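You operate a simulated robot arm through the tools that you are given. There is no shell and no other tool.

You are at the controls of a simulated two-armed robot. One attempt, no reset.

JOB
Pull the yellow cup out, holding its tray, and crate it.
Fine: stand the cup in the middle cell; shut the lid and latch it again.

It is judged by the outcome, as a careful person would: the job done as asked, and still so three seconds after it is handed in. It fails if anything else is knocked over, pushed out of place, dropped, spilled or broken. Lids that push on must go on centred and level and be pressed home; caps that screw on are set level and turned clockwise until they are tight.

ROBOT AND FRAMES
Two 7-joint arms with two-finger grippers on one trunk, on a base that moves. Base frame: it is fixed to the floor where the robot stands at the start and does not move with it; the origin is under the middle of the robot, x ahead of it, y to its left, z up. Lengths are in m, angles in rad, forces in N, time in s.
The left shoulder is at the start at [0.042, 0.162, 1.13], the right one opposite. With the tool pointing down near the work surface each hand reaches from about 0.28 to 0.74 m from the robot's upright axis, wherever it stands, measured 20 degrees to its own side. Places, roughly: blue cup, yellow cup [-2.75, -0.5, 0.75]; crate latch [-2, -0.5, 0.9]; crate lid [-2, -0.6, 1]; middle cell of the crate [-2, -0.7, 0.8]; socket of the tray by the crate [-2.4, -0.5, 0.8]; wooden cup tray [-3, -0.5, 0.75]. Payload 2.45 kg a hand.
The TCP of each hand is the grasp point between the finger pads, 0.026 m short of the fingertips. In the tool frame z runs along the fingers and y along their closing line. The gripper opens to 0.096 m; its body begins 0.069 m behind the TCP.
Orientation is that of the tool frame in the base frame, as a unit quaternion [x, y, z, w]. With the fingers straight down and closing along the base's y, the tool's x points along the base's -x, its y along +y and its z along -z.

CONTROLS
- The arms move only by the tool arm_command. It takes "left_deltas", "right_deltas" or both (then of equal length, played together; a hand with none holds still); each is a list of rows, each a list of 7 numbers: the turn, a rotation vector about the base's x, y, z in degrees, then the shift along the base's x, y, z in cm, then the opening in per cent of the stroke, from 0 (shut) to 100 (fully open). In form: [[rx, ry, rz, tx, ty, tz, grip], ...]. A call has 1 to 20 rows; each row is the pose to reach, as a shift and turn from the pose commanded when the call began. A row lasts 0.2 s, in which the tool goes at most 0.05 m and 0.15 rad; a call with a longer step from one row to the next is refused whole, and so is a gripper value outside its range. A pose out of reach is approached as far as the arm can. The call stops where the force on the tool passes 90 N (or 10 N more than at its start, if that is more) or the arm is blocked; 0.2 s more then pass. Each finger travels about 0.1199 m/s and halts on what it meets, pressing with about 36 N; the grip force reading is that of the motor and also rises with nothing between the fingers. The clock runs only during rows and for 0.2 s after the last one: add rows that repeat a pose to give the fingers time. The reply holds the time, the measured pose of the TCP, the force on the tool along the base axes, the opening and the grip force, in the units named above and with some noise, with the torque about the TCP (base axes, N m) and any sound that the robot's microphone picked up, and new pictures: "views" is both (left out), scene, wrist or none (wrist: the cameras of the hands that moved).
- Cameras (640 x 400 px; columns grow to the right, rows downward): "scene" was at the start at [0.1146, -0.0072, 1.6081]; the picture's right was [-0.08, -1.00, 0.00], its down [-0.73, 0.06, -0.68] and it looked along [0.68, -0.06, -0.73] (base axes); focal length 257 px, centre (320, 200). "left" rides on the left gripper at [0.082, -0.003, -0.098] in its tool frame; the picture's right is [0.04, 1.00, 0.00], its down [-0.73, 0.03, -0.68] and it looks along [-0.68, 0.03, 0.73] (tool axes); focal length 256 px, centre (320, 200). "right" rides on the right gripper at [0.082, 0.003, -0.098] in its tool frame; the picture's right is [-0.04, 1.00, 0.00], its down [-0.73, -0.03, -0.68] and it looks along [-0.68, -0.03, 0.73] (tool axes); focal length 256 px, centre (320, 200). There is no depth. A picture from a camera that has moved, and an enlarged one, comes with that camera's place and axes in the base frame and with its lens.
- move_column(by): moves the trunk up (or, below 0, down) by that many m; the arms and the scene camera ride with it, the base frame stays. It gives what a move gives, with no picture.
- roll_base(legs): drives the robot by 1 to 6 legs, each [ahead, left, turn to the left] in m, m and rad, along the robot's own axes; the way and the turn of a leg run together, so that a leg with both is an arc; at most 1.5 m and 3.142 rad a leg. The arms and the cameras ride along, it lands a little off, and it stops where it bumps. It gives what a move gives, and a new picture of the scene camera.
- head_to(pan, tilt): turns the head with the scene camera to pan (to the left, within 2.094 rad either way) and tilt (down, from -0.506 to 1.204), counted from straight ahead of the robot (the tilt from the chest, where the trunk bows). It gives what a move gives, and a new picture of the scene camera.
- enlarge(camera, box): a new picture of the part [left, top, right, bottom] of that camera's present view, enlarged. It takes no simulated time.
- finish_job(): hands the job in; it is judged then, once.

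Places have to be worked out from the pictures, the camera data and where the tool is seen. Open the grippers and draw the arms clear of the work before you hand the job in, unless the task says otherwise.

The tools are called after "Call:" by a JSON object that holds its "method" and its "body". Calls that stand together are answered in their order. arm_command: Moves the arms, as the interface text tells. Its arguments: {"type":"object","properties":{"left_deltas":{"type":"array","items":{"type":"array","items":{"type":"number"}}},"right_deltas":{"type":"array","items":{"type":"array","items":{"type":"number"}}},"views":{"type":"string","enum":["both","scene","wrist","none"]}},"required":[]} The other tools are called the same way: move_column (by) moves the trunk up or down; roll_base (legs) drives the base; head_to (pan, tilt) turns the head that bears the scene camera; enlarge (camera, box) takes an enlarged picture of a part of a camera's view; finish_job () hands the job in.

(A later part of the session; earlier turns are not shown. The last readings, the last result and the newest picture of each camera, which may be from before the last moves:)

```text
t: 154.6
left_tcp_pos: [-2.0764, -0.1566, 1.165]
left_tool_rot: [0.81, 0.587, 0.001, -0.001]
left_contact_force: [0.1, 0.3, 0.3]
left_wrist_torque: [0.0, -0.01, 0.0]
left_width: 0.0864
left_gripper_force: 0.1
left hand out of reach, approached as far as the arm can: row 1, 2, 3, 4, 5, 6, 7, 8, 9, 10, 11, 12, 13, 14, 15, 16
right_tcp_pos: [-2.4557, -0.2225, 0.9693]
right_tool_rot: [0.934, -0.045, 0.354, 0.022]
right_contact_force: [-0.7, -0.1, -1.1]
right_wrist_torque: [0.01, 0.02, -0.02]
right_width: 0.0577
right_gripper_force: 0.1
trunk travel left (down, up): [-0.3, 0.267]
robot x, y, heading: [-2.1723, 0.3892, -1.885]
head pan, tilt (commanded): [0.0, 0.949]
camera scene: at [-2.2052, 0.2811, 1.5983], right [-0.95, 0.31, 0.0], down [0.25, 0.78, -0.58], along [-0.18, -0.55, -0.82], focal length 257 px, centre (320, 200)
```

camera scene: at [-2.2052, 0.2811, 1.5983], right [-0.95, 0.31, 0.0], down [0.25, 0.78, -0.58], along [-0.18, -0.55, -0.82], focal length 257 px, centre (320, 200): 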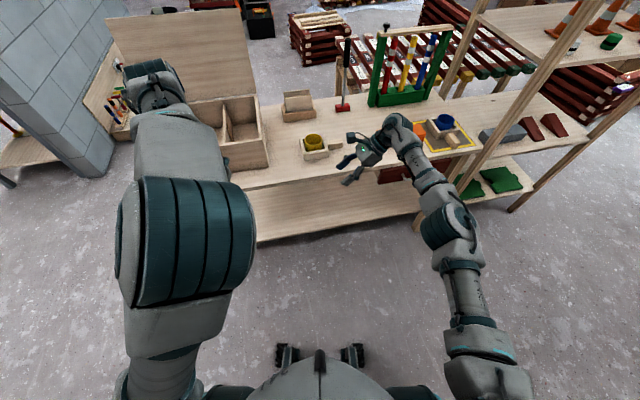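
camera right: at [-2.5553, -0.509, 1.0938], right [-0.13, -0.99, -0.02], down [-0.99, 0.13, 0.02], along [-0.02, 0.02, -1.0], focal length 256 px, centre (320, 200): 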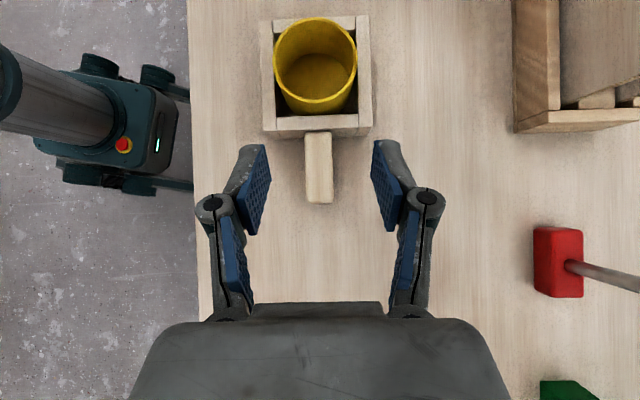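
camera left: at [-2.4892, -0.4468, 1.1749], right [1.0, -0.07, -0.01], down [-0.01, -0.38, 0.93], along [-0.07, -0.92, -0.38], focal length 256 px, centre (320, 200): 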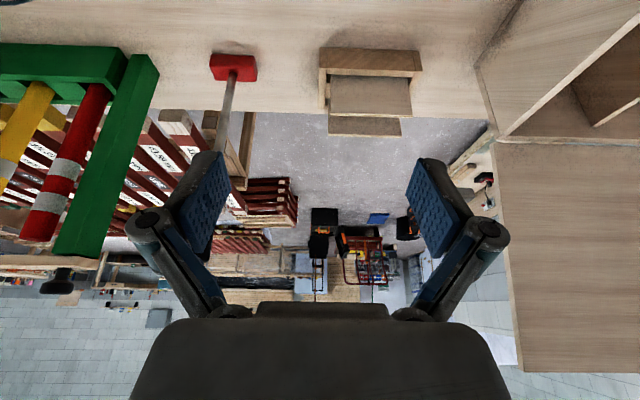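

Now it is elbow-up with the joint facing outward, and the hand is tool-down at 0.49 m ahead. I test moving it nearer and inward.

Call:
{"method": "arm_command", "body": {"left_deltas": [[0, 0, 0, -1, 2, -1, 90], [0, 0, 0, -2, 4, -2, 90], [0, 0, 0, -4, 6, -3, 90], [0, 0, 0, -6, 8, -4, 90], [0, 0, 0, -8, 10, -5, 90], [0, 0, 0, -10, 11, -6, 90], [0, 0, 0, -12, 12, -7, 90], [0, 0, 0, -12, 12, -7, 90]], "views": "scene"}}

```text
t: 156.4
left_tcp_pos: [-2.0694, -0.1578, 1.139]
left_tool_rot: [0.809, 0.588, 0.0, -0.001]
left_contact_force: [-0.2, 0.6, -0.1]
left_wrist_torque: [-0.02, 0.01, 0.03]
left_width: 0.0862
left_gripper_force: 0.1
left hand out of reach, approached as far as the arm can: row 1, 2, 3, 4, 5, 6, 7, 8
right_tcp_pos: [-2.456, -0.2209, 0.9701]
right_tool_rot: [0.934, -0.046, 0.353, 0.024]
right_contact_force: [-0.3, -0.3, -0.4]
right_wrist_torque: [0.02, 0.0, -0.01]
right_width: 0.0574
right_gripper_force: 0.2
trunk travel left (down, up): [-0.3, 0.267]
robot x, y, heading: [-2.1691, 0.3867, -1.886]
head pan, tilt (commanded): [0.0, 0.949]
camera scene: at [-2.2049, 0.2817, 1.5984], right [-0.95, 0.31, 0.0], down [0.25, 0.78, -0.58], along [-0.18, -0.55, -0.82], focal length 257 px, centre (320, 200)
```

scene: 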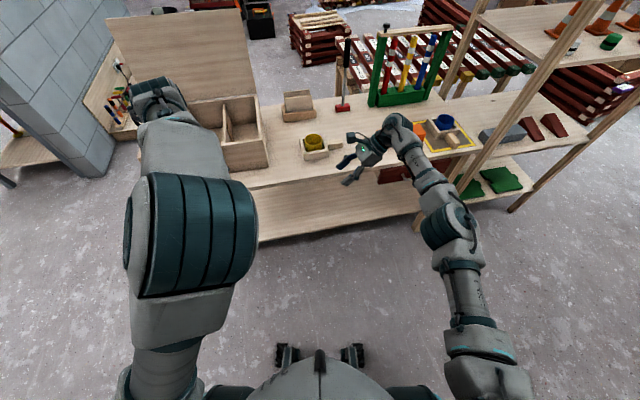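

Still pinned, elbow high. On the right arm an outward yaw forced the elbow outward, so I apply the mirrored outward yaw (-90) to the left hand here.

Call:
{"method": "arm_command", "body": {"left_deltas": [[0, 0, -7.5, 0, 1, 0, 90], [0, 0, -15, 0, 2, 0, 90], [0, 0, -22.5, -1, 3, -1, 90], [0, 0, -30, -2, 4, -1, 90], [0, 0, -37.5, -3, 5, -2, 90], [0, 0, -45, -4, 6, -2, 90], [0, 0, -52.5, -5, 7, -3, 90], [0, 0, -60, -6, 8, -3, 90], [0, 0, -67.5, -7, 9, -3, 90], [0, 0, -75, -8, 10, -3, 90], [0, 0, -82.5, -8, 10, -3, 90], [0, 0, -90, -8, 10, -3, 90], [0, 0, -90, -8, 10, -3, 90]], "views": "scene"}}

```text
t: 159.2
left_tcp_pos: [-2.0548, -0.146, 1.1363]
left_tool_rot: [0.987, -0.158, -0.001, -0.001]
left_contact_force: [0.7, -0.2, 0.0]
left_wrist_torque: [0.0, 0.02, 0.01]
left_width: 0.0866
left_gripper_force: 0.1
left hand out of reach, approached as far as the arm can: row 1, 2, 3, 4, 5, 6, 7, 8, 9, 10, 11, 12, 13
right_tcp_pos: [-2.4553, -0.2212, 0.969]
right_tool_rot: [0.934, -0.046, 0.353, 0.022]
right_contact_force: [-0.4, 0.2, 1.2]
right_wrist_torque: [0.0, -0.02, 0.01]
right_width: 0.0577
right_gripper_force: 0.0
trunk travel left (down, up): [-0.3, 0.267]
robot x, y, heading: [-2.1691, 0.3849, -1.885]
head pan, tilt (commanded): [0.0, 0.949]
camera scene: at [-2.205, 0.2814, 1.5983], right [-0.95, 0.31, 0.0], down [0.25, 0.78, -0.58], along [-0.18, -0.55, -0.82], focal length 257 px, centre (320, 200)
```

scene: 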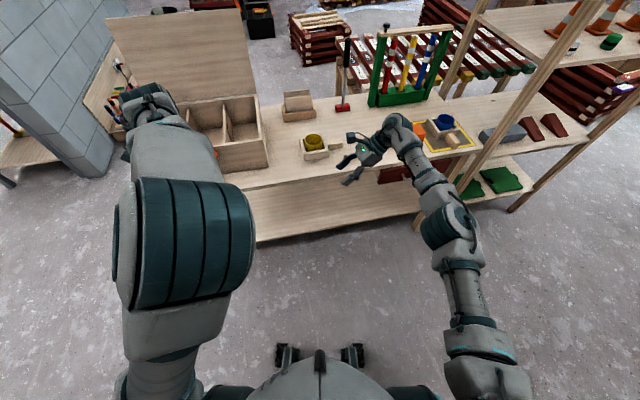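

The last joint is free now; the wrist bend is what pins it. I lean the left hand so it points inward (wrist out to the left) while moving it toward the middle, which should swing the elbow outward.

Call:
{"method": "arm_command", "body": {"left_deltas": [[2, 6, 0, -1, 0, 0, 90], [4, 12, 0, -2.5, 0, 0, 90], [6, 18, 0, -4, 0, -1, 90], [8, 24, 0, -6, 1, -2, 90], [10, 30, 0, -8, 2, -3, 90], [12, 36, 0, -10, 3, -4, 90], [14, 42, 0, -12, 4, -5, 90], [15.4, 47.6, 0, -14, 5, -6, 90], [15.4, 47.6, 0, -16, 5, -6, 90], [15.4, 47.6, 0, -16, 5, -6, 90]], "views": "scene"}}

```text
t: 161.4
left_tcp_pos: [-2.1971, -0.1125, 1.0722]
left_tool_rot: [0.895, -0.142, -0.418, -0.066]
left_contact_force: [0.4, -0.1, -0.7]
left_wrist_torque: [0.02, 0.01, -0.01]
left_width: 0.0864
left_gripper_force: 0.0
left hand out of reach, approached as far as the arm can: row 8, 9, 10
right_tcp_pos: [-2.4566, -0.2214, 0.9697]
right_tool_rot: [0.934, -0.044, 0.353, 0.023]
right_contact_force: [0.5, -0.3, -0.1]
right_wrist_torque: [0.02, 0.0, -0.03]
right_width: 0.0574
right_gripper_force: 0.0
trunk travel left (down, up): [-0.3, 0.267]
robot x, y, heading: [-2.1696, 0.3842, -1.883]
head pan, tilt (commanded): [0.0, 0.949]
camera scene: at [-2.2052, 0.2814, 1.5983], right [-0.95, 0.31, 0.0], down [0.25, 0.78, -0.58], along [-0.18, -0.55, -0.82], focal length 257 px, centre (320, 200)
```

scene: 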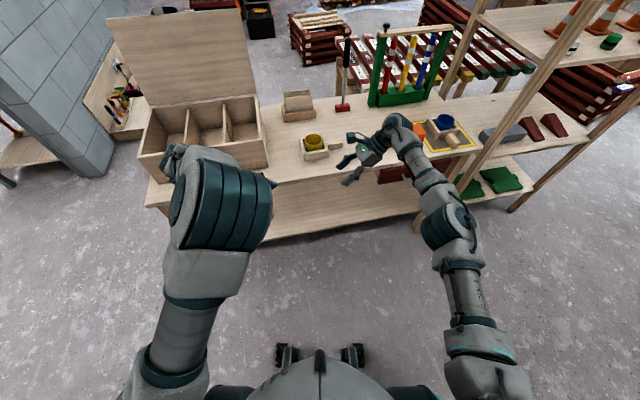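

That moved freely to 0.48 m ahead. I keep going nearer and lower with the lean kept.

Call:
{"method": "arm_command", "body": {"left_deltas": [[0, 0, 0, -1, 2, -2, 90], [0, 0, 0, -2, 4, -4, 90], [0, 0, 0, -3, 6, -6, 90], [0, 0, 0, -4, 8, -8, 90], [0, 0, 0, -5, 10, -10, 90], [0, 0, 0, -6, 11, -12, 90], [0, 0, 0, -6, 11, -12, 90]], "views": "scene"}}

```text
t: 163.0
left_tcp_pos: [-2.1605, -0.0629, 0.9526]
left_tool_rot: [0.895, -0.141, -0.418, -0.065]
left_contact_force: [0.2, 0.3, -0.4]
left_wrist_torque: [0.04, -0.06, 0.0]
left_width: 0.0863
left_gripper_force: 0.1
left hand out of reach, approached as far as the arm can: row 1, 2, 3, 4, 5, 6, 7
right_tcp_pos: [-2.4557, -0.222, 0.97]
right_tool_rot: [0.934, -0.046, 0.354, 0.023]
right_contact_force: [-0.4, 0.6, 0.2]
right_wrist_torque: [-0.01, 0.01, -0.01]
right_width: 0.0575
right_gripper_force: 0.0
trunk travel left (down, up): [-0.3, 0.267]
robot x, y, heading: [-2.1704, 0.3869, -1.888]
head pan, tilt (commanded): [0.0, 0.949]
camera scene: at [-2.2052, 0.2808, 1.5983], right [-0.95, 0.31, 0.0], down [0.25, 0.78, -0.58], along [-0.18, -0.55, -0.82], focal length 257 px, centre (320, 200)
```

scene: 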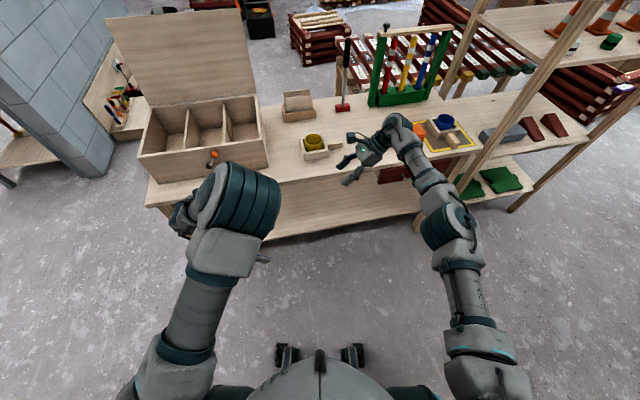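

In this elbow-up posture tool-down works from about 0.5 m ahead with any yaw, which is enough for the cup. I reverse the lean and go to a test spot equivalent to the cup's place: 0.63 m ahead, near the middle.

Call:
{"method": "arm_command", "body": {"left_deltas": [[0, 0, 0, 1, -1.5, 3, 90], [0, 0, 0, 2, -3, 6, 90], [0, 0, 0, 2, -4.5, 9, 90], [-2, -6, 0, 1, -6, 12, 90], [-4, -12, 0, 0, -8, 15, 90], [-6, -18, 0, -1, -10, 18, 90], [-8, -24, 0, -2, -12, 18, 90], [-10, -30, 0, -3, -14, 18, 90], [-12, -36, 0, -4, -16, 18, 90], [-14, -42, 0, -5, -17, 18, 90], [-15.4, -47.6, 0, -6, -18, 18, 90], [-15.4, -47.6, 0, -7, -19, 18, 90], [-15.4, -47.6, 0, -7, -19, 18, 90]], "views": "scene"}}

```text
t: 165.8
left_tcp_pos: [-2.2304, -0.2485, 1.133]
left_tool_rot: [0.988, -0.156, 0.0, 0.0]
left_contact_force: [0.0, 0.0, 0.7]
left_wrist_torque: [0.01, -0.01, 0.02]
left_width: 0.0863
left_gripper_force: 0.1
right_tcp_pos: [-2.4565, -0.2215, 0.9697]
right_tool_rot: [0.934, -0.045, 0.354, 0.023]
right_contact_force: [-0.5, 0.2, -0.3]
right_wrist_torque: [-0.01, -0.01, 0.01]
right_width: 0.0577
right_gripper_force: 0.0
trunk travel left (down, up): [-0.3, 0.267]
robot x, y, heading: [-2.169, 0.3817, -1.886]
head pan, tilt (commanded): [0.0, 0.949]
camera scene: at [-2.206, 0.2811, 1.5983], right [-0.95, 0.31, 0.0], down [0.25, 0.78, -0.58], along [-0.18, -0.55, -0.82], focal length 257 px, centre (320, 200)
```

scene: 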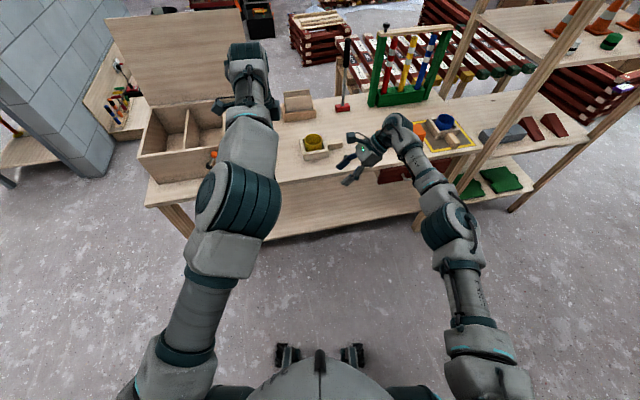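

No limit reported. I test the actual working geometry in free air: beside the right hand, then down to grasp height.

Call:
{"method": "arm_command", "body": {"left_deltas": [[0, 0, 0, -3, 0.4, -1, 100], [0, 0, 0, -6, 0.8, -3, 100], [0, 0, 0, -9, 1.2, -6, 100], [0, 0, 0, -11.7, 1.5, -9, 100], [0, 0, 0, -11.7, 1.5, -13, 100], [0, 0, 0, -11.7, 1.5, -17, 100], [0, 0, 0, -11.7, 1.5, -21, 100], [0, 0, 0, -11.7, 1.5, -25, 100], [0, 0, 0, -11.7, 1.5, -26, 100], [0, 0, 0, -11.7, 1.5, -26, 100]], "views": "scene"}}

```text
t: 168.0
left_tcp_pos: [-2.3607, -0.2519, 0.8698]
left_tool_rot: [0.988, -0.157, 0.001, -0.001]
left_contact_force: [0.0, -0.6, 0.2]
left_wrist_torque: [0.0, 0.01, -0.02]
left_width: 0.0962
left_gripper_force: 0.0
left hand out of reach, approached as far as the arm can: row 2, 3, 4, 5, 6, 7, 8, 9, 10
right_tcp_pos: [-2.4566, -0.221, 0.9693]
right_tool_rot: [0.934, -0.046, 0.354, 0.023]
right_contact_force: [0.7, -0.2, -0.1]
right_wrist_torque: [0.01, 0.04, -0.01]
right_width: 0.0573
right_gripper_force: 0.1
trunk travel left (down, up): [-0.3, 0.267]
robot x, y, heading: [-2.1708, 0.3839, -1.884]
head pan, tilt (commanded): [0.0, 0.949]
camera scene: at [-2.2069, 0.2803, 1.5982], right [-0.95, 0.31, 0.0], down [0.25, 0.78, -0.58], along [-0.18, -0.55, -0.82], focal length 257 px, centre (320, 200)
```

scene: 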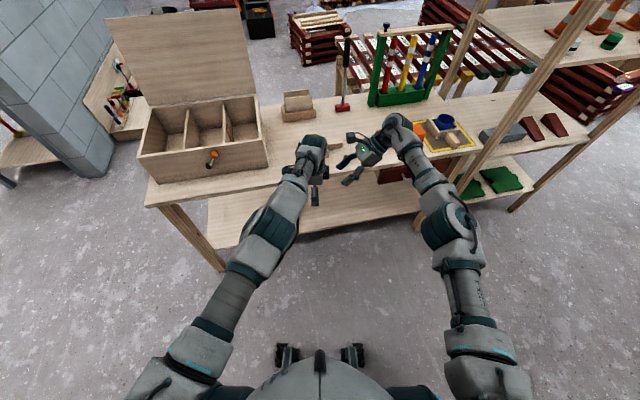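

The left arm misses by about 2 cm at this low height but had slack when higher relative to the shoulder. Lowering the trunk by 0.2 m will give that slack to both arms; I raise the hands first and then lower the column.

Call:
{"method": "arm_command", "body": {"left_deltas": [[0, 0, 0, 1, 0, 4, 100], [0, 0, 0, 3, 0, 8, 100], [0, 0, 0, 6, 0, 12, 100], [0, 0, 0, 9, 0, 16, 100], [0, 0, 0, 12, 0, 20, 100], [0, 0, 0, 13, 0, 24, 100], [0, 0, 0, 13, 0, 26, 100]], "right_deltas": [[0, 0, 0, 0, 0, 3, 60], [0, 0, 0, -1, 0, 6, 60], [0, 0, 0, -2, 0, 9, 60], [0, 0, 0, -2, 0, 12, 60], [0, 0, 0, -2, 0, 14, 60], [0, 0, 0, -2, 0, 16, 60], [0, 0, 0, -2, 0, 16, 60]], "views": "none"}}

Call:
{"method": "move_column", "body": {"by": -0.2}}

Call:
{"method": "head_to", "body": {"pan": 0.0, "tilt": 0.9}}

```text
t: 169.6
left_tcp_pos: [-2.2262, -0.2478, 1.1315]
left_tool_rot: [0.988, -0.157, -0.001, -0.001]
left_contact_force: [-0.7, 0.8, 0.6]
left_wrist_torque: [0.01, -0.01, -0.04]
left_width: 0.0958
left_gripper_force: 0.0
left hand out of reach, approached as far as the arm can: row 1, 2, 3, 4, 5
right_tcp_pos: [-2.4713, -0.2102, 1.1262]
right_tool_rot: [0.935, -0.045, 0.352, 0.023]
right_contact_force: [-0.3, 0.8, -0.4]
right_wrist_torque: [0.03, -0.01, -0.03]
right_width: 0.0576
right_gripper_force: 0.0
right hand out of reach, approached as far as the arm can: row 3, 4, 5, 6, 7
trunk travel left (down, up): [-0.3, 0.267]
robot x, y, heading: [-2.1677, 0.3823, -1.882]
head pan, tilt (commanded): [0.0, 0.949]
```

```text
t: 171.8
left_tcp_pos: [-2.2377, -0.2799, 0.7873]
left_tool_rot: [0.98, -0.155, 0.02, -0.122]
left_contact_force: [-0.4, 0.2, 0.2]
left_wrist_torque: [0.0, -0.02, 0.02]
left_width: 0.096
left_gripper_force: 0.0
right_tcp_pos: [-2.4737, -0.2029, 0.9284]
right_tool_rot: [0.934, -0.046, 0.353, 0.024]
right_contact_force: [-0.1, 0.6, 0.0]
right_wrist_torque: [-0.01, 0.03, 0.02]
right_width: 0.0575
right_gripper_force: 0.1
trunk travel left (down, up): [-0.1, 0.467]
robot x, y, heading: [-2.1676, 0.3863, -1.883]
head pan, tilt (commanded): [0.0, 0.949]
```

```text
t: 172.4
left_tcp_pos: [-2.2373, -0.2795, 0.784]
left_tool_rot: [0.98, -0.155, 0.021, -0.122]
left_contact_force: [-0.2, -0.5, 0.0]
left_wrist_torque: [0.02, -0.01, 0.0]
left_width: 0.0958
left_gripper_force: 0.0
right_tcp_pos: [-2.4717, -0.2052, 0.9274]
right_tool_rot: [0.934, -0.045, 0.354, 0.024]
right_contact_force: [0.0, -1.1, -0.5]
right_wrist_torque: [-0.04, -0.03, 0.0]
right_width: 0.0577
right_gripper_force: 0.0
trunk travel left (down, up): [-0.1, 0.467]
robot x, y, heading: [-2.1675, 0.3854, -1.886]
head pan, tilt (commanded): [0.0, 0.901]
camera scene: at [-2.2634, 0.106, 1.3793], right [-0.95, 0.31, 0.0], down [0.25, 0.75, -0.62], along [-0.19, -0.59, -0.79], focal length 257 px, centre (320, 200)
```

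scene: 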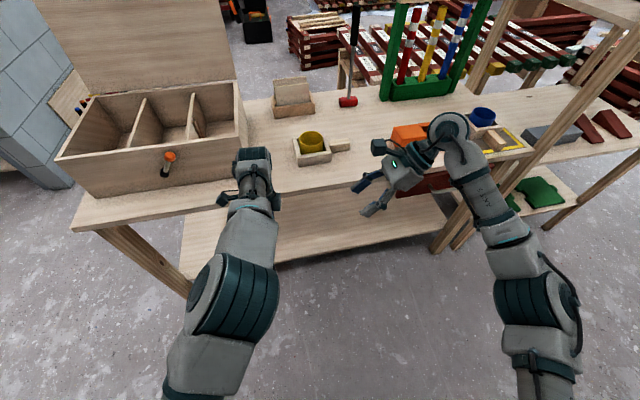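

Lowering the trunk also carried the shoulders about 0.18 m forward, so the left hand got crowded and tilted. I raise it, push it forward and set it upright again.

Call:
{"method": "arm_command", "body": {"left_deltas": [[0, 0, 0, 0.5, 0, 4, 100], [0, 0, 0, 1, -1, 8, 100], [-3, 1, 0, 1.5, -3, 12, 100], [-6, 2, 0, 2, -6, 16, 100], [-9, 3, 0, 2, -9, 20, 100], [-12, 4, 0, 2, -12, 24, 100], [-13.4, 4.6, 0, 2, -14, 27, 100], [-13.4, 4.6, 0, 2, -14, 27, 100]], "views": "scene"}}

```text
refused: row 4 steps farther than a row can; nothing moved
```

The step was slightly too long; I send the same move with shorter steps.

Call:
{"method": "arm_command", "body": {"left_deltas": [[0, 0, 0, 0.5, 0, 4, 100], [0, 0, 0, 1, -1, 8, 100], [-3, 1, 0, 1.5, -3, 11.5, 100], [-6, 2, 0, 2, -5.5, 15, 100], [-9, 3, 0, 2, -8.5, 18, 100], [-12, 4, 0, 2, -11.5, 21, 100], [-13.4, 4.6, 0, 2, -14, 24, 100], [-13.4, 4.6, 0, 2, -14, 27, 100], [-13.4, 4.6, 0, 2, -14, 27, 100]], "views": "scene"}}

```text
t: 174.4
left_tcp_pos: [-2.1878, -0.3397, 1.0015]
left_tool_rot: [0.988, -0.156, -0.001, -0.002]
left_contact_force: [-0.2, 0.2, 0.3]
left_wrist_torque: [-0.01, -0.03, 0.0]
left_width: 0.0962
left_gripper_force: 0.1
left hand out of reach, approached as far as the arm can: row 4, 5, 6, 7, 8, 9
right_tcp_pos: [-2.4712, -0.2049, 0.9268]
right_tool_rot: [0.934, -0.046, 0.354, 0.023]
right_contact_force: [-0.5, -0.4, -0.3]
right_wrist_torque: [-0.02, -0.02, 0.01]
right_width: 0.0575
right_gripper_force: 0.1
trunk travel left (down, up): [-0.1, 0.467]
robot x, y, heading: [-2.1665, 0.3876, -1.886]
head pan, tilt (commanded): [0.0, 0.901]
camera scene: at [-2.2627, 0.1052, 1.3791], right [-0.95, 0.31, 0.0], down [0.25, 0.75, -0.62], along [-0.19, -0.58, -0.79], focal length 257 px, centre (320, 200)
```

scene: 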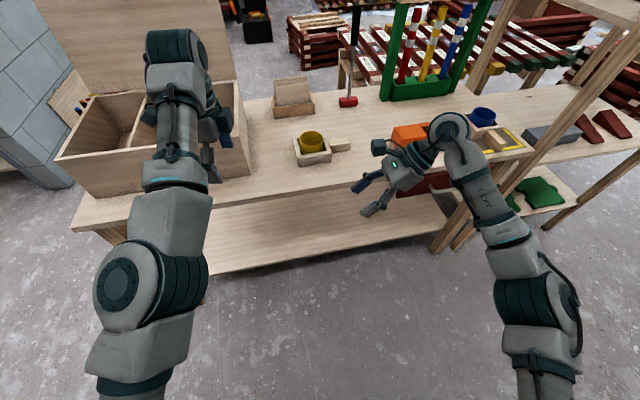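

The left arm now looks like the mirror image of the right one. In that posture outward yaw is the restricted one, so I turn the hand back to the plain yaw (+90) and see if it frees up.

Call:
{"method": "arm_command", "body": {"left_deltas": [[0, 0, 7.5, 0, 0, 0.5, 100], [0, 0, 15, 0, 0, 1, 100], [0, 0, 22.5, 0, -0.5, 1.5, 100], [0, 0, 30, 0, -1, 2, 100], [0, 0, 37.5, -1, -1.5, 2.5, 100], [0, 0, 45, -2, -2, 3, 100], [0, 0, 52.5, -3, -2.5, 3.5, 100], [0, 0, 60, -4, -3, 4, 100], [0, 0, 67.5, -5, -3.5, 4.5, 100], [0, 0, 75, -6, -4, 5, 100], [0, 0, 82.5, -6, -4, 5, 100], [0, 0, 90, -6, -4, 5, 100], [0, 0, 90, -6, -4, 5, 100]], "views": "scene"}}

```text
t: 177.2
left_tcp_pos: [-2.197, -0.32, 1.0345]
left_tool_rot: [0.809, 0.588, -0.001, -0.001]
left_contact_force: [-0.4, -0.7, -0.1]
left_wrist_torque: [0.04, 0.01, 0.0]
left_width: 0.096
left_gripper_force: 0.0
left hand out of reach, approached as far as the arm can: row 2, 3, 4, 5, 6, 7, 8, 9, 10, 11, 12, 13
right_tcp_pos: [-2.4718, -0.2068, 0.9262]
right_tool_rot: [0.934, -0.046, 0.353, 0.021]
right_contact_force: [0.7, -0.7, -0.1]
right_wrist_torque: [0.03, 0.01, 0.01]
right_width: 0.0577
right_gripper_force: 0.0
trunk travel left (down, up): [-0.1, 0.467]
robot x, y, heading: [-2.1674, 0.3903, -1.889]
head pan, tilt (commanded): [0.0, 0.901]
camera scene: at [-2.2615, 0.1023, 1.3783], right [-0.95, 0.31, 0.0], down [0.24, 0.75, -0.61], along [-0.19, -0.58, -0.79], focal length 257 px, centre (320, 200)
```

scene: 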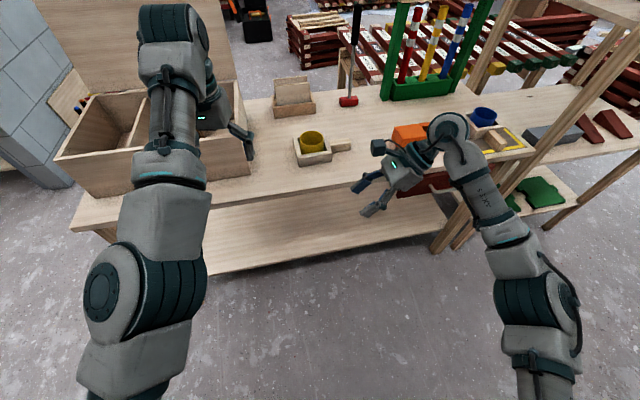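

Plain yaw is reached with the elbow out. I check freedom toward the near side: moving it 10 cm nearer and lower.

Call:
{"method": "arm_command", "body": {"left_deltas": [[0, 0, 0, 0, 2, -2, 100], [0, 0, 0, 0, 4, -4, 100], [0, 0, 0, 0, 6, -6, 100], [0, 0, 0, 0, 8, -8, 100], [0, 0, 0, 0, 10, -10, 100], [0, 0, 0, 0, 10, -10, 100]], "views": "scene"}}

```text
t: 178.6
left_tcp_pos: [-2.1762, -0.2661, 0.955]
left_tool_rot: [0.809, 0.587, 0.0, 0.0]
left_contact_force: [-0.8, -0.6, -0.8]
left_wrist_torque: [-0.03, 0.01, 0.0]
left_width: 0.0961
left_gripper_force: 0.0
left hand out of reach, approached as far as the arm can: row 3, 4, 5, 6
right_tcp_pos: [-2.4744, -0.2041, 0.9263]
right_tool_rot: [0.934, -0.046, 0.354, 0.023]
right_contact_force: [0.0, -0.9, -0.8]
right_wrist_torque: [-0.03, -0.02, 0.01]
right_width: 0.0576
right_gripper_force: 0.0
trunk travel left (down, up): [-0.1, 0.467]
robot x, y, heading: [-2.1704, 0.3891, -1.889]
head pan, tilt (commanded): [0.0, 0.901]
camera scene: at [-2.2651, 0.1067, 1.3793], right [-0.95, 0.31, 0.0], down [0.25, 0.75, -0.62], along [-0.19, -0.59, -0.79], focal length 257 px, centre (320, 200)
```

scene: 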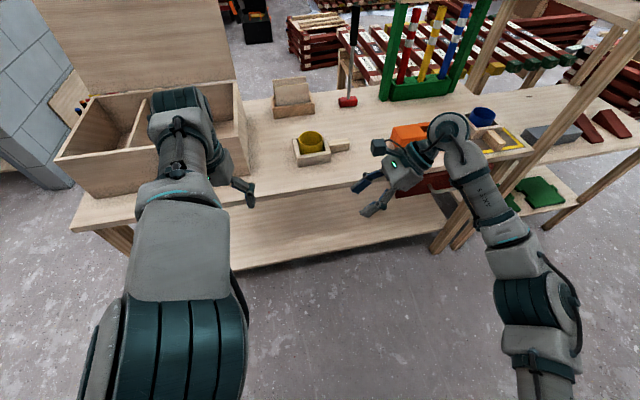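

It sits in a thin shell again with the elbow up. Leaning the hand all the way to point right should swivel the elbow from up to outward, and then I can come back by yawing forward and pitching down; I do the lean now.

Call:
{"method": "arm_command", "body": {"left_deltas": [[2.5, 7.8, 0, 0, 0, 0.5, 100], [5, 15.6, 0, -0.5, 0, 1, 100], [7.6, 23.4, 0, -1, 0, 1.5, 100], [10.1, 31.2, 0, -1.5, 0, 2, 90], [12.6, 39, 0, -2, 0, 2.5, 80], [15.1, 46.8, 0, -2.5, 0, 3, 70], [17.6, 54.6, 0, -3, 0, 3.5, 60], [20.2, 62.4, 0, -3.5, 0, 4, 60], [22.7, 70.2, 0, -4, 0, 4.5, 60], [25.2, 78, 0, -4.5, 0, 5, 60], [27.7, 85.6, 0, -5, 0, 5, 60], [27.7, 85.6, 0, -5, 0, 5, 60]], "views": "scene"}}

```text
t: 181.2
left_tcp_pos: [-2.2534, -0.2979, 1.0119]
left_tool_rot: [0.571, 0.418, -0.419, -0.569]
left_contact_force: [0.5, 0.0, 1.2]
left_wrist_torque: [-0.02, -0.04, 0.01]
left_width: 0.0575
left_gripper_force: 0.0
left hand out of reach, approached as far as the arm can: row 11, 12
right_tcp_pos: [-2.4718, -0.2036, 0.9272]
right_tool_rot: [0.934, -0.046, 0.354, 0.024]
right_contact_force: [0.0, 0.6, -0.4]
right_wrist_torque: [-0.03, 0.05, 0.0]
right_width: 0.0575
right_gripper_force: 0.0
trunk travel left (down, up): [-0.1, 0.467]
robot x, y, heading: [-2.1701, 0.3868, -1.888]
head pan, tilt (commanded): [0.0, 0.901]
camera scene: at [-2.2623, 0.1067, 1.3797], right [-0.95, 0.31, 0.0], down [0.24, 0.75, -0.62], along [-0.19, -0.59, -0.79], focal length 257 px, centre (320, 200)
```

scene: 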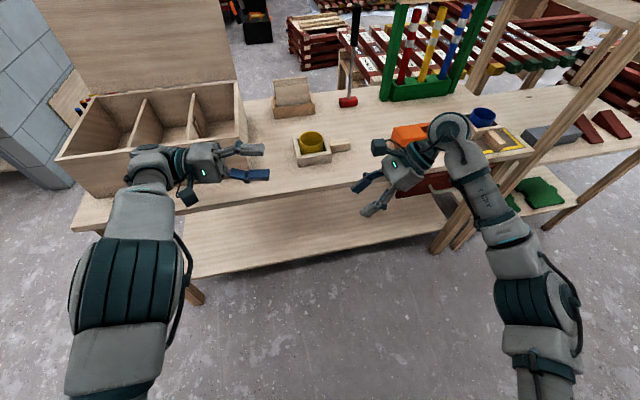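

Now the elbow is properly outward and lower, mirroring the right arm. I yaw the hand from pointing right to pointing forward, raising it a bit.

Call:
{"method": "arm_command", "body": {"left_deltas": [[0, 0, 7.5, 1, -1, 1, 60], [0, 0, 15, 2, -2, 2, 60], [0, 0, 22.5, 3, -3, 3, 60], [0, 0, 30, 4, -4.5, 4, 60], [0, 0, 37.5, 5, -6, 5, 60], [0, 0, 45, 6, -7.5, 6, 60], [0, 0, 52.5, 7, -9, 7, 60], [0, 0, 60, 8, -10.5, 7, 60], [0, 0, 67.5, 9, -12, 7, 60], [0, 0, 75, 10, -13, 7, 60], [0, 0, 82.5, 11, -14, 7, 60], [0, 0, 90, 12, -15, 7, 60], [0, 0, 90, 12, -15, 7, 60]], "views": "scene"}}

```text
t: 184.0
left_tcp_pos: [-2.1355, -0.4484, 1.0821]
left_tool_rot: [-0.108, -0.698, 0.699, 0.108]
left_contact_force: [-0.2, -0.8, 0.2]
left_wrist_torque: [-0.02, -0.01, 0.0]
left_width: 0.0577
left_gripper_force: 0.2
right_tcp_pos: [-2.4731, -0.2047, 0.9265]
right_tool_rot: [0.934, -0.045, 0.354, 0.022]
right_contact_force: [0.1, 0.4, -0.4]
right_wrist_torque: [-0.03, -0.01, -0.02]
right_width: 0.058
right_gripper_force: 0.1
trunk travel left (down, up): [-0.1, 0.467]
robot x, y, heading: [-2.168, 0.3824, -1.886]
head pan, tilt (commanded): [0.0, 0.901]
camera scene: at [-2.2626, 0.106, 1.3793], right [-0.95, 0.31, 0.0], down [0.25, 0.75, -0.62], along [-0.19, -0.59, -0.79], focal length 257 px, centre (320, 200)
```

scene: 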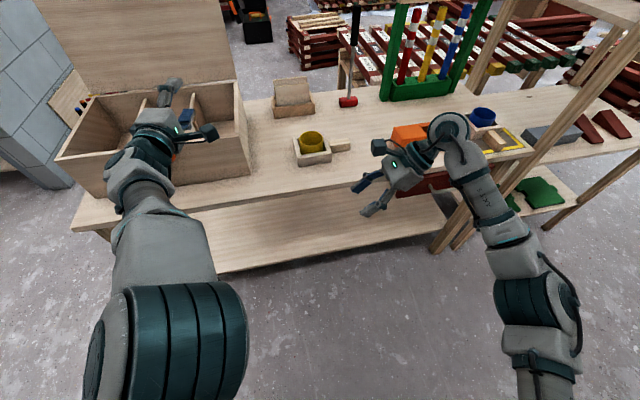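

That brought the elbow up again, so the forward-pointing route is not it. The right arm's leaning pose (elbow out) works well, so the left should take its mirror image: I yaw back to pointing right, and meanwhile test how much fore-aft room the right arm has at this trunk height.

Call:
{"method": "arm_command", "body": {"left_deltas": [[0, 0, -7.5, -1, 1, -0.5, 60], [0, 0, -15, -2, 2, -1, 60], [0, 0, -22.5, -3, 3, -1.5, 60], [0, 0, -30, -4, 4.5, -2, 60], [0, 0, -37.5, -5, 6, -2.5, 60], [0, 0, -45, -6, 7.5, -3, 60], [0, 0, -52.5, -7, 9, -3.5, 60], [0, 0, -60, -8, 10.5, -4, 60], [0, 0, -67.5, -9, 12, -4.5, 60], [0, 0, -75, -10, 13, -5, 60], [0, 0, -82.5, -11, 14, -5.5, 60], [0, 0, -90, -12, 15, -6, 60], [0, 0, -90, -12, 15, -6, 60]], "right_deltas": [[0, 0, 0, 0, -1, -0.5, 60], [0, 0, 0, 0, -2, -1, 60], [0, 0, 0, 0, -3, -1.5, 60], [0, 0, 0, 0, -4, -2, 60], [0, 0, 0, 0, -5, -2.5, 60], [0, 0, 0, 0, -6, -3, 60], [0, 0, 0, 0, -7, -3.5, 60], [0, 0, 0, 0, -8, -4, 60], [0, 0, 0, 0, -8, -4.5, 60], [0, 0, 0, 0, -8, -5, 60], [0, 0, 0, 0, -8, -5.5, 60], [0, 0, 0, 0, -8, -6, 60], [0, 0, 0, 0, -8, -6, 60]], "views": "scene"}}

```text
t: 186.8
left_tcp_pos: [-2.255, -0.2983, 1.0219]
left_tool_rot: [-0.571, -0.417, 0.417, 0.571]
left_contact_force: [0.0, 0.7, 0.0]
left_wrist_torque: [0.03, -0.01, 0.03]
left_width: 0.0575
left_gripper_force: 0.1
right_tcp_pos: [-2.471, -0.2824, 0.8673]
right_tool_rot: [0.934, -0.046, 0.352, 0.023]
right_contact_force: [0.1, -0.1, 0.1]
right_wrist_torque: [-0.03, 0.01, 0.0]
right_width: 0.0576
right_gripper_force: 0.0
right hand out of reach, approached as far as the arm can: row 7, 8, 9, 10, 11, 12, 13
trunk travel left (down, up): [-0.1, 0.467]
robot x, y, heading: [-2.1676, 0.3847, -1.882]
head pan, tilt (commanded): [0.0, 0.901]
camera scene: at [-2.2615, 0.1053, 1.3793], right [-0.95, 0.31, 0.0], down [0.24, 0.75, -0.62], along [-0.19, -0.58, -0.79], focal length 257 px, centre (320, 200)
```

scene: 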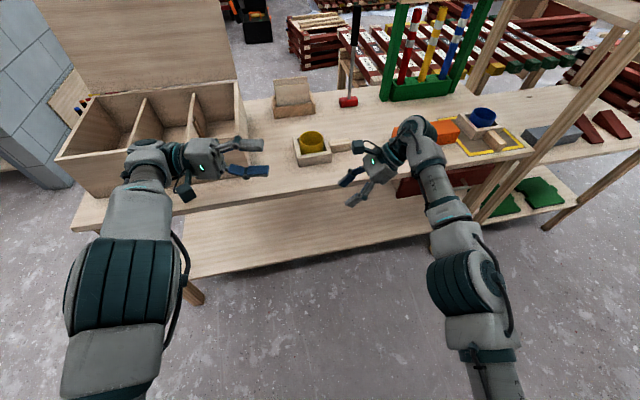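

The right arm has 8 cm of fore-aft range at this trunk height, and the left is back in the elbow-out, pointing-right pose. I roll the left hand 90 degrees so its camera faces up, as on the right.

Call:
{"method": "arm_command", "body": {"left_deltas": [[7.8, -2.5, 0, 0, 0, 0, 60], [15.6, -5, 0, 0, 0, 0, 60], [23.4, -7.6, 0, 0, 0, 0, 60], [31.2, -10.1, 0, 0, 0, 0, 60], [39, -12.6, 0, 0, 0, 0, 60], [46.8, -15.1, 0, 0, 0, 0, 60], [54.6, -17.6, 0, 0, 0, 0, 60], [62.4, -20.2, 0, 0, 0, 0, 60], [70.2, -22.7, 0, 0, 0, 0, 60], [78, -25.2, 0, 0, 0, 0, 60], [85.6, -27.7, 0, 0, 0, 0, 60], [85.6, -27.7, 0, 0, 0, 0, 60]], "views": "both"}}

```text
t: 189.4
left_tcp_pos: [-2.2559, -0.2994, 1.0208]
left_tool_rot: [0.11, 0.7, 0.11, -0.697]
left_contact_force: [-0.3, -0.6, -0.7]
left_wrist_torque: [-0.02, -0.02, -0.01]
left_width: 0.0572
left_gripper_force: 0.0
right_tcp_pos: [-2.4704, -0.2818, 0.8667]
right_tool_rot: [0.934, -0.046, 0.354, 0.023]
right_contact_force: [-0.5, -1.1, -0.2]
right_wrist_torque: [-0.03, 0.01, 0.01]
right_width: 0.0577
right_gripper_force: 0.2
trunk travel left (down, up): [-0.1, 0.467]
robot x, y, heading: [-2.1719, 0.3858, -1.89]
head pan, tilt (commanded): [0.0, 0.901]
camera scene: at [-2.2617, 0.1049, 1.3792], right [-0.95, 0.31, 0.0], down [0.24, 0.75, -0.62], along [-0.19, -0.58, -0.79], focal length 257 px, centre (320, 200)
camera left: at [-2.1609, -0.3326, 1.1026], right [0.31, 0.95, 0.04], down [0.66, -0.18, -0.73], along [-0.69, 0.25, -0.68], focal length 256 px, centre (320, 200)
```

scene: 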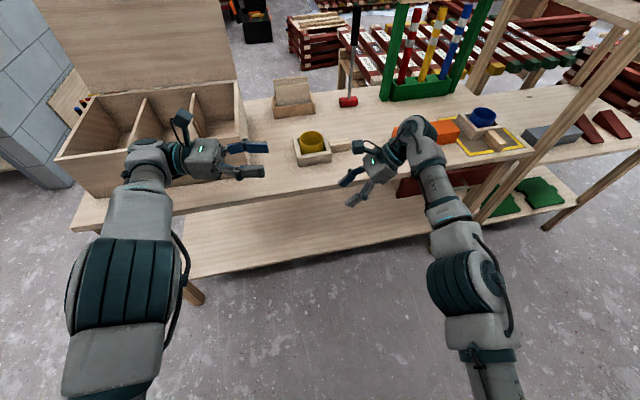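
left: 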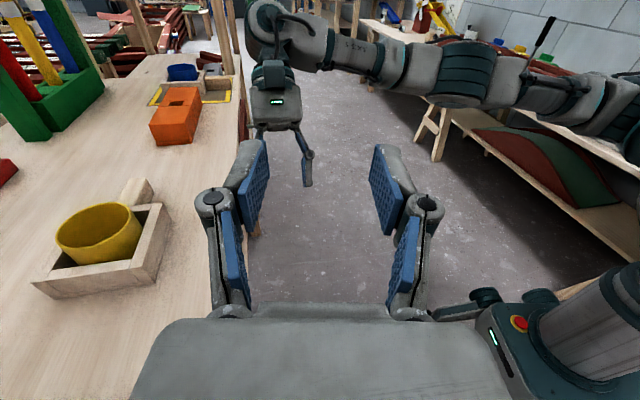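

The left hand now mirrors the right. I tilt it down to the same 42-degree lean and move it beside the right hand, as it would be at the cup.

Call:
{"method": "arm_command", "body": {"left_deltas": [[-2.1, -6.5, 0, -1, 0, -0.5, 80], [-4.2, -13, 0, -2, 0, -1, 100], [-6.3, -19.5, 0, -3, 0, -2, 100], [-8.5, -26, 0, -4, 0, -3, 100], [-10.6, -32.6, 0, -5, 0, -4, 100], [-12.7, -39.1, 0, -6, 0, -5, 100], [-14.8, -45.6, 0, -7, 0, -6, 100], [-14.8, -45.6, 0, -7.4, 0, -7, 100], [-14.8, -45.6, 0, -7.4, 0, -7, 100]], "views": "both"}}

```text
t: 191.4
left_tcp_pos: [-2.3266, -0.3015, 0.9528]
left_tool_rot: [0.144, 0.923, 0.054, -0.353]
left_contact_force: [-0.5, 0.7, -1.5]
left_wrist_torque: [0.0, -0.05, -0.03]
left_width: 0.0958
left_gripper_force: 0.0
right_tcp_pos: [-2.4721, -0.2802, 0.8672]
right_tool_rot: [0.934, -0.046, 0.354, 0.023]
right_contact_force: [0.4, -0.6, 0.8]
right_wrist_torque: [0.02, -0.01, 0.01]
right_width: 0.0575
right_gripper_force: 0.1
trunk travel left (down, up): [-0.1, 0.467]
robot x, y, heading: [-2.1705, 0.385, -1.887]
head pan, tilt (commanded): [0.0, 0.901]
camera scene: at [-2.2629, 0.1051, 1.3791], right [-0.95, 0.31, 0.0], down [0.25, 0.75, -0.62], along [-0.19, -0.58, -0.79], focal length 257 px, centre (320, 200)
camera left: at [-2.3216, -0.3049, 1.0791], right [0.28, 0.96, 0.02], down [0.96, -0.28, 0.01], along [0.02, 0.02, -1.0], focal length 256 px, centre (320, 200)
```

scene: 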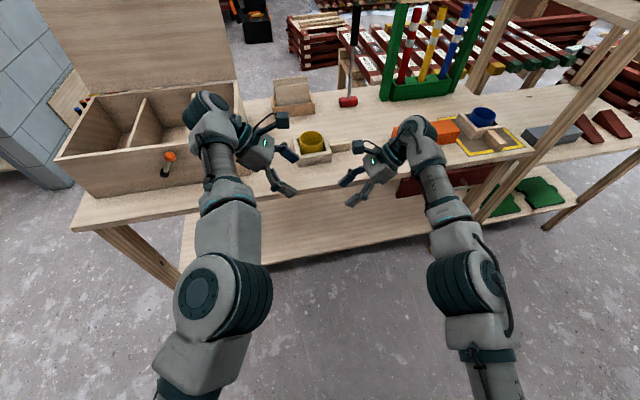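
left: 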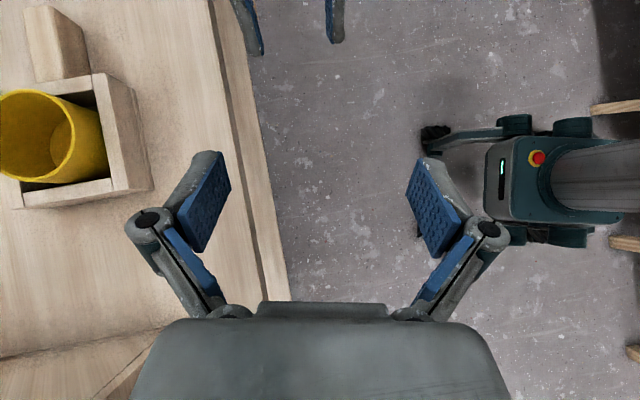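

Both arms are now symmetric with no limits reported. I raise both hands to be clear of the cup, then turn the robot back square to the table and drive to about (-2.41, 0.18).

Call:
{"method": "arm_command", "body": {"left_deltas": [[0, 0, 0, 0, 0, 2.5, 100], [0, 0, 0, 0, 0, 5, 100], [0, 0, 0, 0, 0, 7, 100], [0, 0, 0, 0, 0, 7, 100], [0, 0, 0, 0, 0, 7, 100]], "right_deltas": [[0, 0, 0, 0, 0.5, 3, 60], [0, 0, 0, 0, 1, 6, 60], [0, 0, 0, 0, 1, 9, 60], [0, 0, 0, 0, 1, 13, 60], [0, 0, 0, 0, 1, 13, 60]], "views": "none"}}

Call:
{"method": "roll_base", "body": {"legs": [[0.0, 0.0, 0.206], [0.215, -0.255, 0.0]]}}

```text
t: 192.6
left_tcp_pos: [-2.3301, -0.3018, 1.0228]
left_tool_rot: [0.147, 0.922, 0.056, -0.353]
left_contact_force: [-0.6, 0.8, 0.1]
left_wrist_torque: [0.03, 0.0, -0.02]
left_width: 0.0961
left_gripper_force: 0.0
right_tcp_pos: [-2.4685, -0.253, 0.986]
right_tool_rot: [0.934, -0.046, 0.353, 0.023]
right_contact_force: [-0.5, 0.6, -0.3]
right_wrist_torque: [0.0, 0.0, 0.03]
right_width: 0.0575
right_gripper_force: 0.0
right hand out of reach, approached as far as the arm can: row 3, 4, 5
trunk travel left (down, up): [-0.1, 0.467]
robot x, y, heading: [-2.1728, 0.3856, -1.882]
head pan, tilt (commanded): [0.0, 0.901]
```

```text
t: 195.5
left_tcp_pos: [-2.4565, -0.5055, 1.0222]
left_tool_rot: [0.05, 0.932, 0.019, -0.358]
left_contact_force: [0.0, 0.4, 0.6]
left_wrist_torque: [-0.03, 0.01, 0.0]
left_width: 0.096
left_gripper_force: 0.0
right_tcp_pos: [-2.6042, -0.4876, 0.9858]
right_tool_rot: [0.935, 0.051, 0.352, -0.013]
right_contact_force: [-0.1, -0.2, 0.1]
right_wrist_torque: [0.03, 0.0, -0.01]
right_width: 0.0576
right_gripper_force: 0.1
trunk travel left (down, up): [-0.1, 0.467]
robot x, y, heading: [-2.4456, 0.1969, -1.677]
head pan, tilt (commanded): [0.0, 0.901]
camera scene: at [-2.4744, -0.0943, 1.3792], right [-0.99, 0.11, 0.0], down [0.08, 0.78, -0.62], along [-0.07, -0.61, -0.79], focal length 257 px, centre (320, 200)
```

scene: 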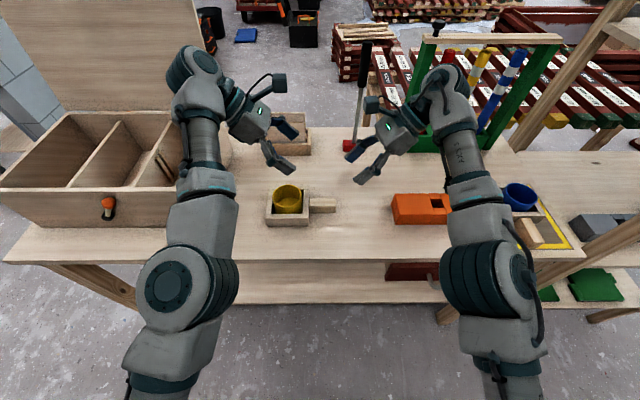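

Both hands hover correctly on either side of the tray. I shift the base 3.5 cm to +x to centre it between cup and handle.

Call:
{"method": "roll_base", "body": {"legs": [[0.0, 0.035, -0.004]]}}

Call:
{"method": "arm_command", "body": {"right_deltas": [[0, 0, 0, 0, 0, 0, 60], [0, 0, 0, 0, 0, 0, 60], [0, 0, 0, 0, 0, 0, 60], [0, 0, 0, 0, 0, 0, 60], [0, 0, 0, 0, 0, 0, 60], [0, 0, 0, 0, 0, 0, 60], [0, 0, 0, 0, 0, 0, 60], [0, 0, 0, 0, 0, 0, 60], [0, 0, 0, 0, 0, 0, 60], [0, 0, 0, 0, 0, 0, 60]], "views": "both"}}

```text
t: 196.4
left_tcp_pos: [-2.4468, -0.5012, 1.0296]
left_tool_rot: [0.056, 0.935, 0.016, -0.349]
left_contact_force: [-0.7, 0.4, -0.1]
left_wrist_torque: [-0.02, -0.06, 0.03]
left_width: 0.0959
left_gripper_force: 0.1
right_tcp_pos: [-2.5932, -0.4867, 0.9905]
right_tool_rot: [0.932, 0.049, 0.359, -0.009]
right_contact_force: [-1.8, -0.3, -0.8]
right_wrist_torque: [0.04, -0.14, 0.01]
right_width: 0.0573
right_gripper_force: 0.0
trunk travel left (down, up): [-0.1, 0.467]
robot x, y, heading: [-2.4183, 0.197, -1.683]
head pan, tilt (commanded): [0.0, 0.901]
camera scene: at [-2.4533, -0.0963, 1.3793], right [-0.99, 0.11, 0.0], down [0.09, 0.78, -0.62], along [-0.07, -0.61, -0.79], focal length 257 px, centre (320, 200)
```

scene: 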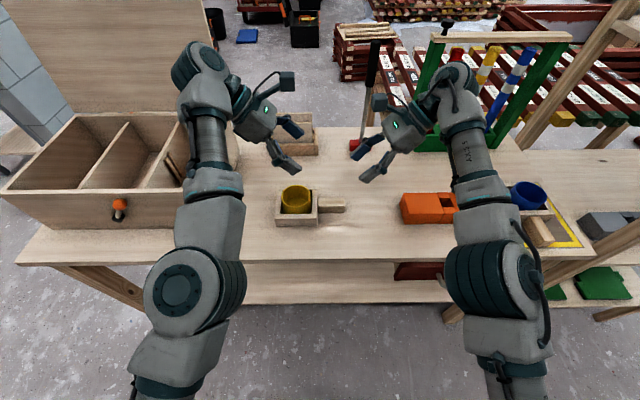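

```text
t: 198.6
left_tcp_pos: [-2.427, -0.5003, 1.0325]
left_tool_rot: [0.056, 0.932, 0.014, -0.357]
left_contact_force: [0.0, -0.4, 0.2]
left_wrist_torque: [-0.02, 0.01, 0.02]
left_width: 0.0961
left_gripper_force: 0.2
right_tcp_pos: [-2.5743, -0.4876, 0.9981]
right_tool_rot: [0.935, 0.051, 0.35, -0.008]
right_contact_force: [0.4, 0.8, -0.4]
right_wrist_torque: [0.01, 0.05, 0.0]
right_width: 0.0578
right_gripper_force: 0.0
trunk travel left (down, up): [-0.1, 0.467]
robot x, y, heading: [-2.4159, 0.1947, -1.684]
head pan, tilt (commanded): [0.0, 0.901]
camera scene: at [-2.4299, -0.0991, 1.3791], right [-0.99, 0.11, 0.01], down [0.08, 0.78, -0.62], along [-0.08, -0.61, -0.79], focal length 257 px, centre (320, 200)
camera right: at [-2.5776, -0.4876, 1.127], right [0.07, -1.0, -0.01], down [-1.0, -0.07, 0.03], along [-0.03, 0.0, -1.0], focal length 256 px, centre (320, 200)
```

scene: 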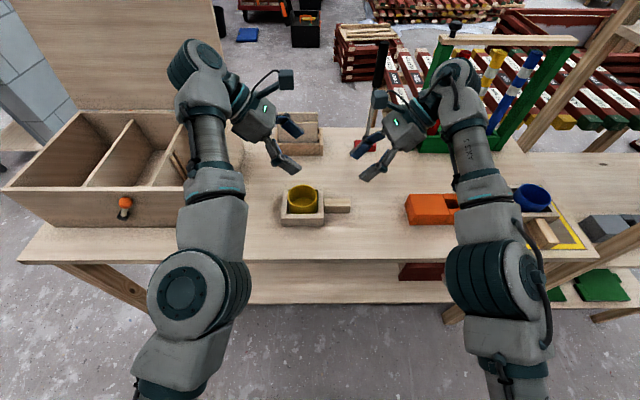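
right: 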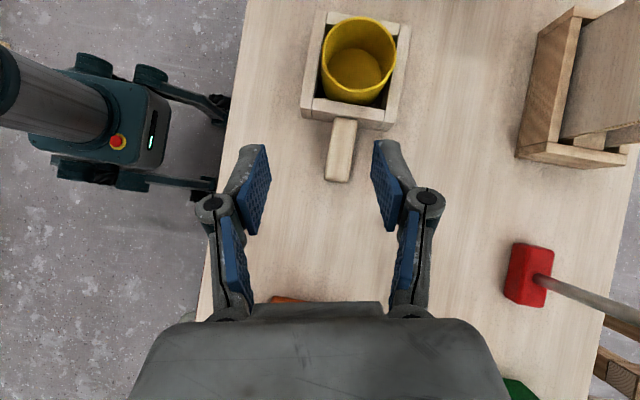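

Settled. I rotate the right hand -11.8 degrees to square up with the handle and bring it to just above it.

Call:
{"method": "arm_command", "body": {"right_deltas": [[0, 0, -3, 0.8, -0.5, -1, 60], [0, 0, -6, 1.6, -1, -2.5, 60], [0, 0, -9, 2.4, -1.5, -4.5, 60], [0, 0, -11.8, 3.1, -2, -6.5, 60], [0, 0, -11.8, 3.1, -2, -8.5, 60], [0, 0, -11.8, 3.1, -2, -10, 60], [0, 0, -11.8, 3.1, -2, -10, 60], [0, 0, -11.8, 3.1, -2, -10, 60], [0, 0, -11.8, 3.1, -2, -10, 60]], "views": "wrist"}}

```text
t: 200.6
left_tcp_pos: [-2.4505, -0.4962, 1.0342]
left_tool_rot: [0.057, 0.935, 0.013, -0.349]
left_contact_force: [-0.6, -0.6, -0.2]
left_wrist_torque: [0.01, 0.02, -0.01]
left_width: 0.096
left_gripper_force: 0.1
right_tcp_pos: [-2.5676, -0.5396, 0.9023]
right_tool_rot: [0.932, -0.046, 0.358, 0.029]
right_contact_force: [1.0, -0.4, 0.2]
right_wrist_torque: [0.01, -0.03, 0.0]
right_width: 0.0574
right_gripper_force: 0.1
right hand out of reach, approached as far as the arm can: row 1, 2, 3, 4, 5, 6, 7, 8, 9
trunk travel left (down, up): [-0.1, 0.467]
robot x, y, heading: [-2.4166, 0.1964, -1.686]
head pan, tilt (commanded): [0.0, 0.901]
camera right: at [-2.5725, -0.5393, 1.0301], right [-0.14, -0.99, -0.01], down [-0.99, 0.14, 0.01], along [-0.01, 0.01, -1.0], focal length 256 px, centre (320, 200)
```

right: 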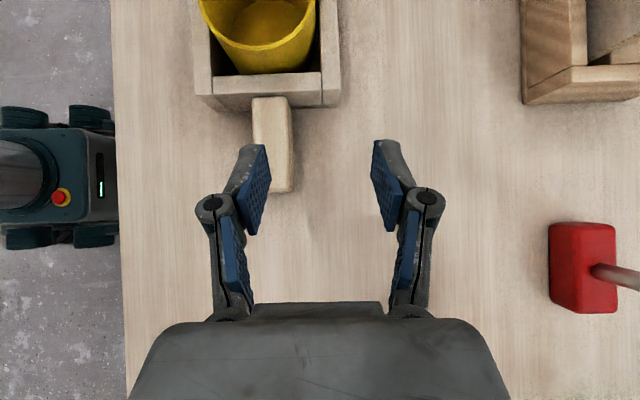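

The right arm's nearest point with this alignment is 3 cm beyond the handle, so I back the base up 3.5 cm and let it settle.

Call:
{"method": "roll_base", "body": {"legs": [[-0.034, 0.0, 0.0]]}}

Call:
{"method": "arm_command", "body": {"right_deltas": [[0, 0, 0, 0, 0, 0, 60], [0, 0, 0, 0, 0, 0, 60], [0, 0, 0, 0, 0, 0, 60], [0, 0, 0, 0, 0, 0, 60], [0, 0, 0, 0, 0, 0, 60], [0, 0, 0, 0, 0, 0, 60], [0, 0, 0, 0, 0, 0, 60], [0, 0, 0, 0, 0, 0, 60], [0, 0, 0, 0, 0, 0, 60], [0, 0, 0, 0, 0, 0, 60], [0, 0, 0, 0, 0, 0, 60], [0, 0, 0, 0, 0, 0, 60]], "views": "both"}}

```text
t: 201.4
left_tcp_pos: [-2.4468, -0.4639, 1.0341]
left_tool_rot: [0.057, 0.935, 0.014, -0.35]
left_contact_force: [-0.8, 0.5, 0.0]
left_wrist_torque: [-0.02, 0.0, 0.02]
left_width: 0.0959
left_gripper_force: 0.1
right_tcp_pos: [-2.5616, -0.5078, 0.9014]
right_tool_rot: [0.932, -0.046, 0.358, 0.028]
right_contact_force: [-0.6, -0.3, -0.3]
right_wrist_torque: [0.0, -0.04, 0.01]
right_width: 0.0577
right_gripper_force: 0.0
trunk travel left (down, up): [-0.1, 0.467]
robot x, y, heading: [-2.4101, 0.2296, -1.685]
head pan, tilt (commanded): [0.0, 0.901]
camera scene: at [-2.4526, -0.0651, 1.3784], right [-0.99, 0.11, 0.0], down [0.09, 0.78, -0.61], along [-0.07, -0.61, -0.79], focal length 257 px, centre (320, 200)
```

scene: 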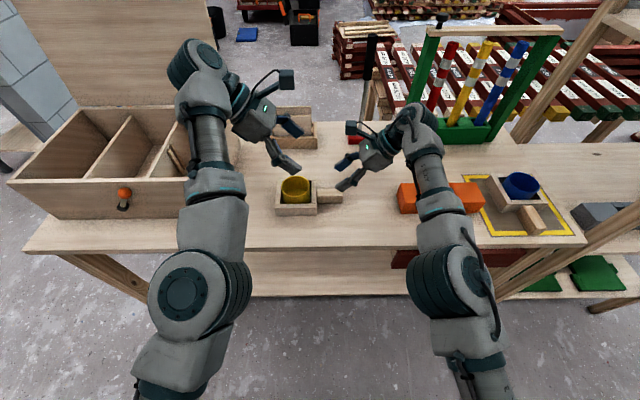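

```text
t: 204.1
left_tcp_pos: [-2.4414, -0.4581, 1.0399]
left_tool_rot: [0.059, 0.935, 0.011, -0.351]
left_contact_force: [-0.1, -1.0, 0.5]
left_wrist_torque: [-0.04, 0.03, -0.01]
left_width: 0.096
left_gripper_force: 0.0
right_tcp_pos: [-2.5488, -0.5041, 0.9135]
right_tool_rot: [0.935, -0.026, 0.353, 0.033]
right_contact_force: [1.0, -0.3, 0.0]
right_wrist_torque: [0.03, -0.02, -0.02]
right_width: 0.0577
right_gripper_force: 0.1
trunk travel left (down, up): [-0.1, 0.467]
robot x, y, heading: [-2.411, 0.23, -1.684]
head pan, tilt (commanded): [0.0, 0.901]
camera scene: at [-2.4478, -0.0637, 1.3792], right [-0.99, 0.11, 0.0], down [0.09, 0.78, -0.62], along [-0.07, -0.61, -0.79], focal length 257 px, centre (320, 200)
camera right: at [-2.5526, -0.5006, 1.0414], right [-0.1, -0.99, 0.02], down [-0.99, 0.1, 0.02], along [-0.02, -0.01, -1.0], focal length 256 px, centre (320, 200)
```

scene: 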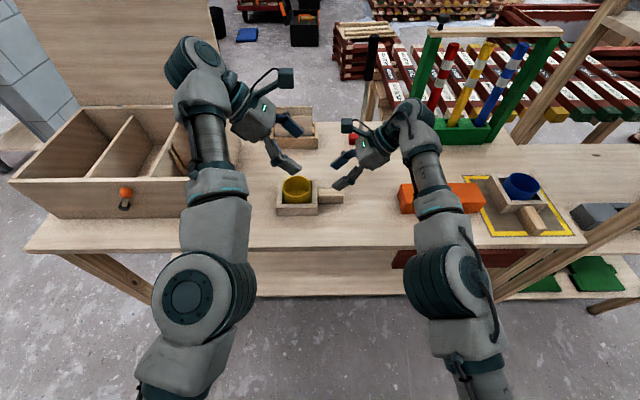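
right: 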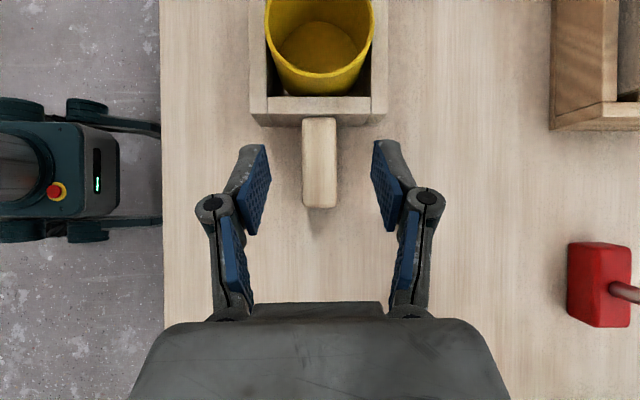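

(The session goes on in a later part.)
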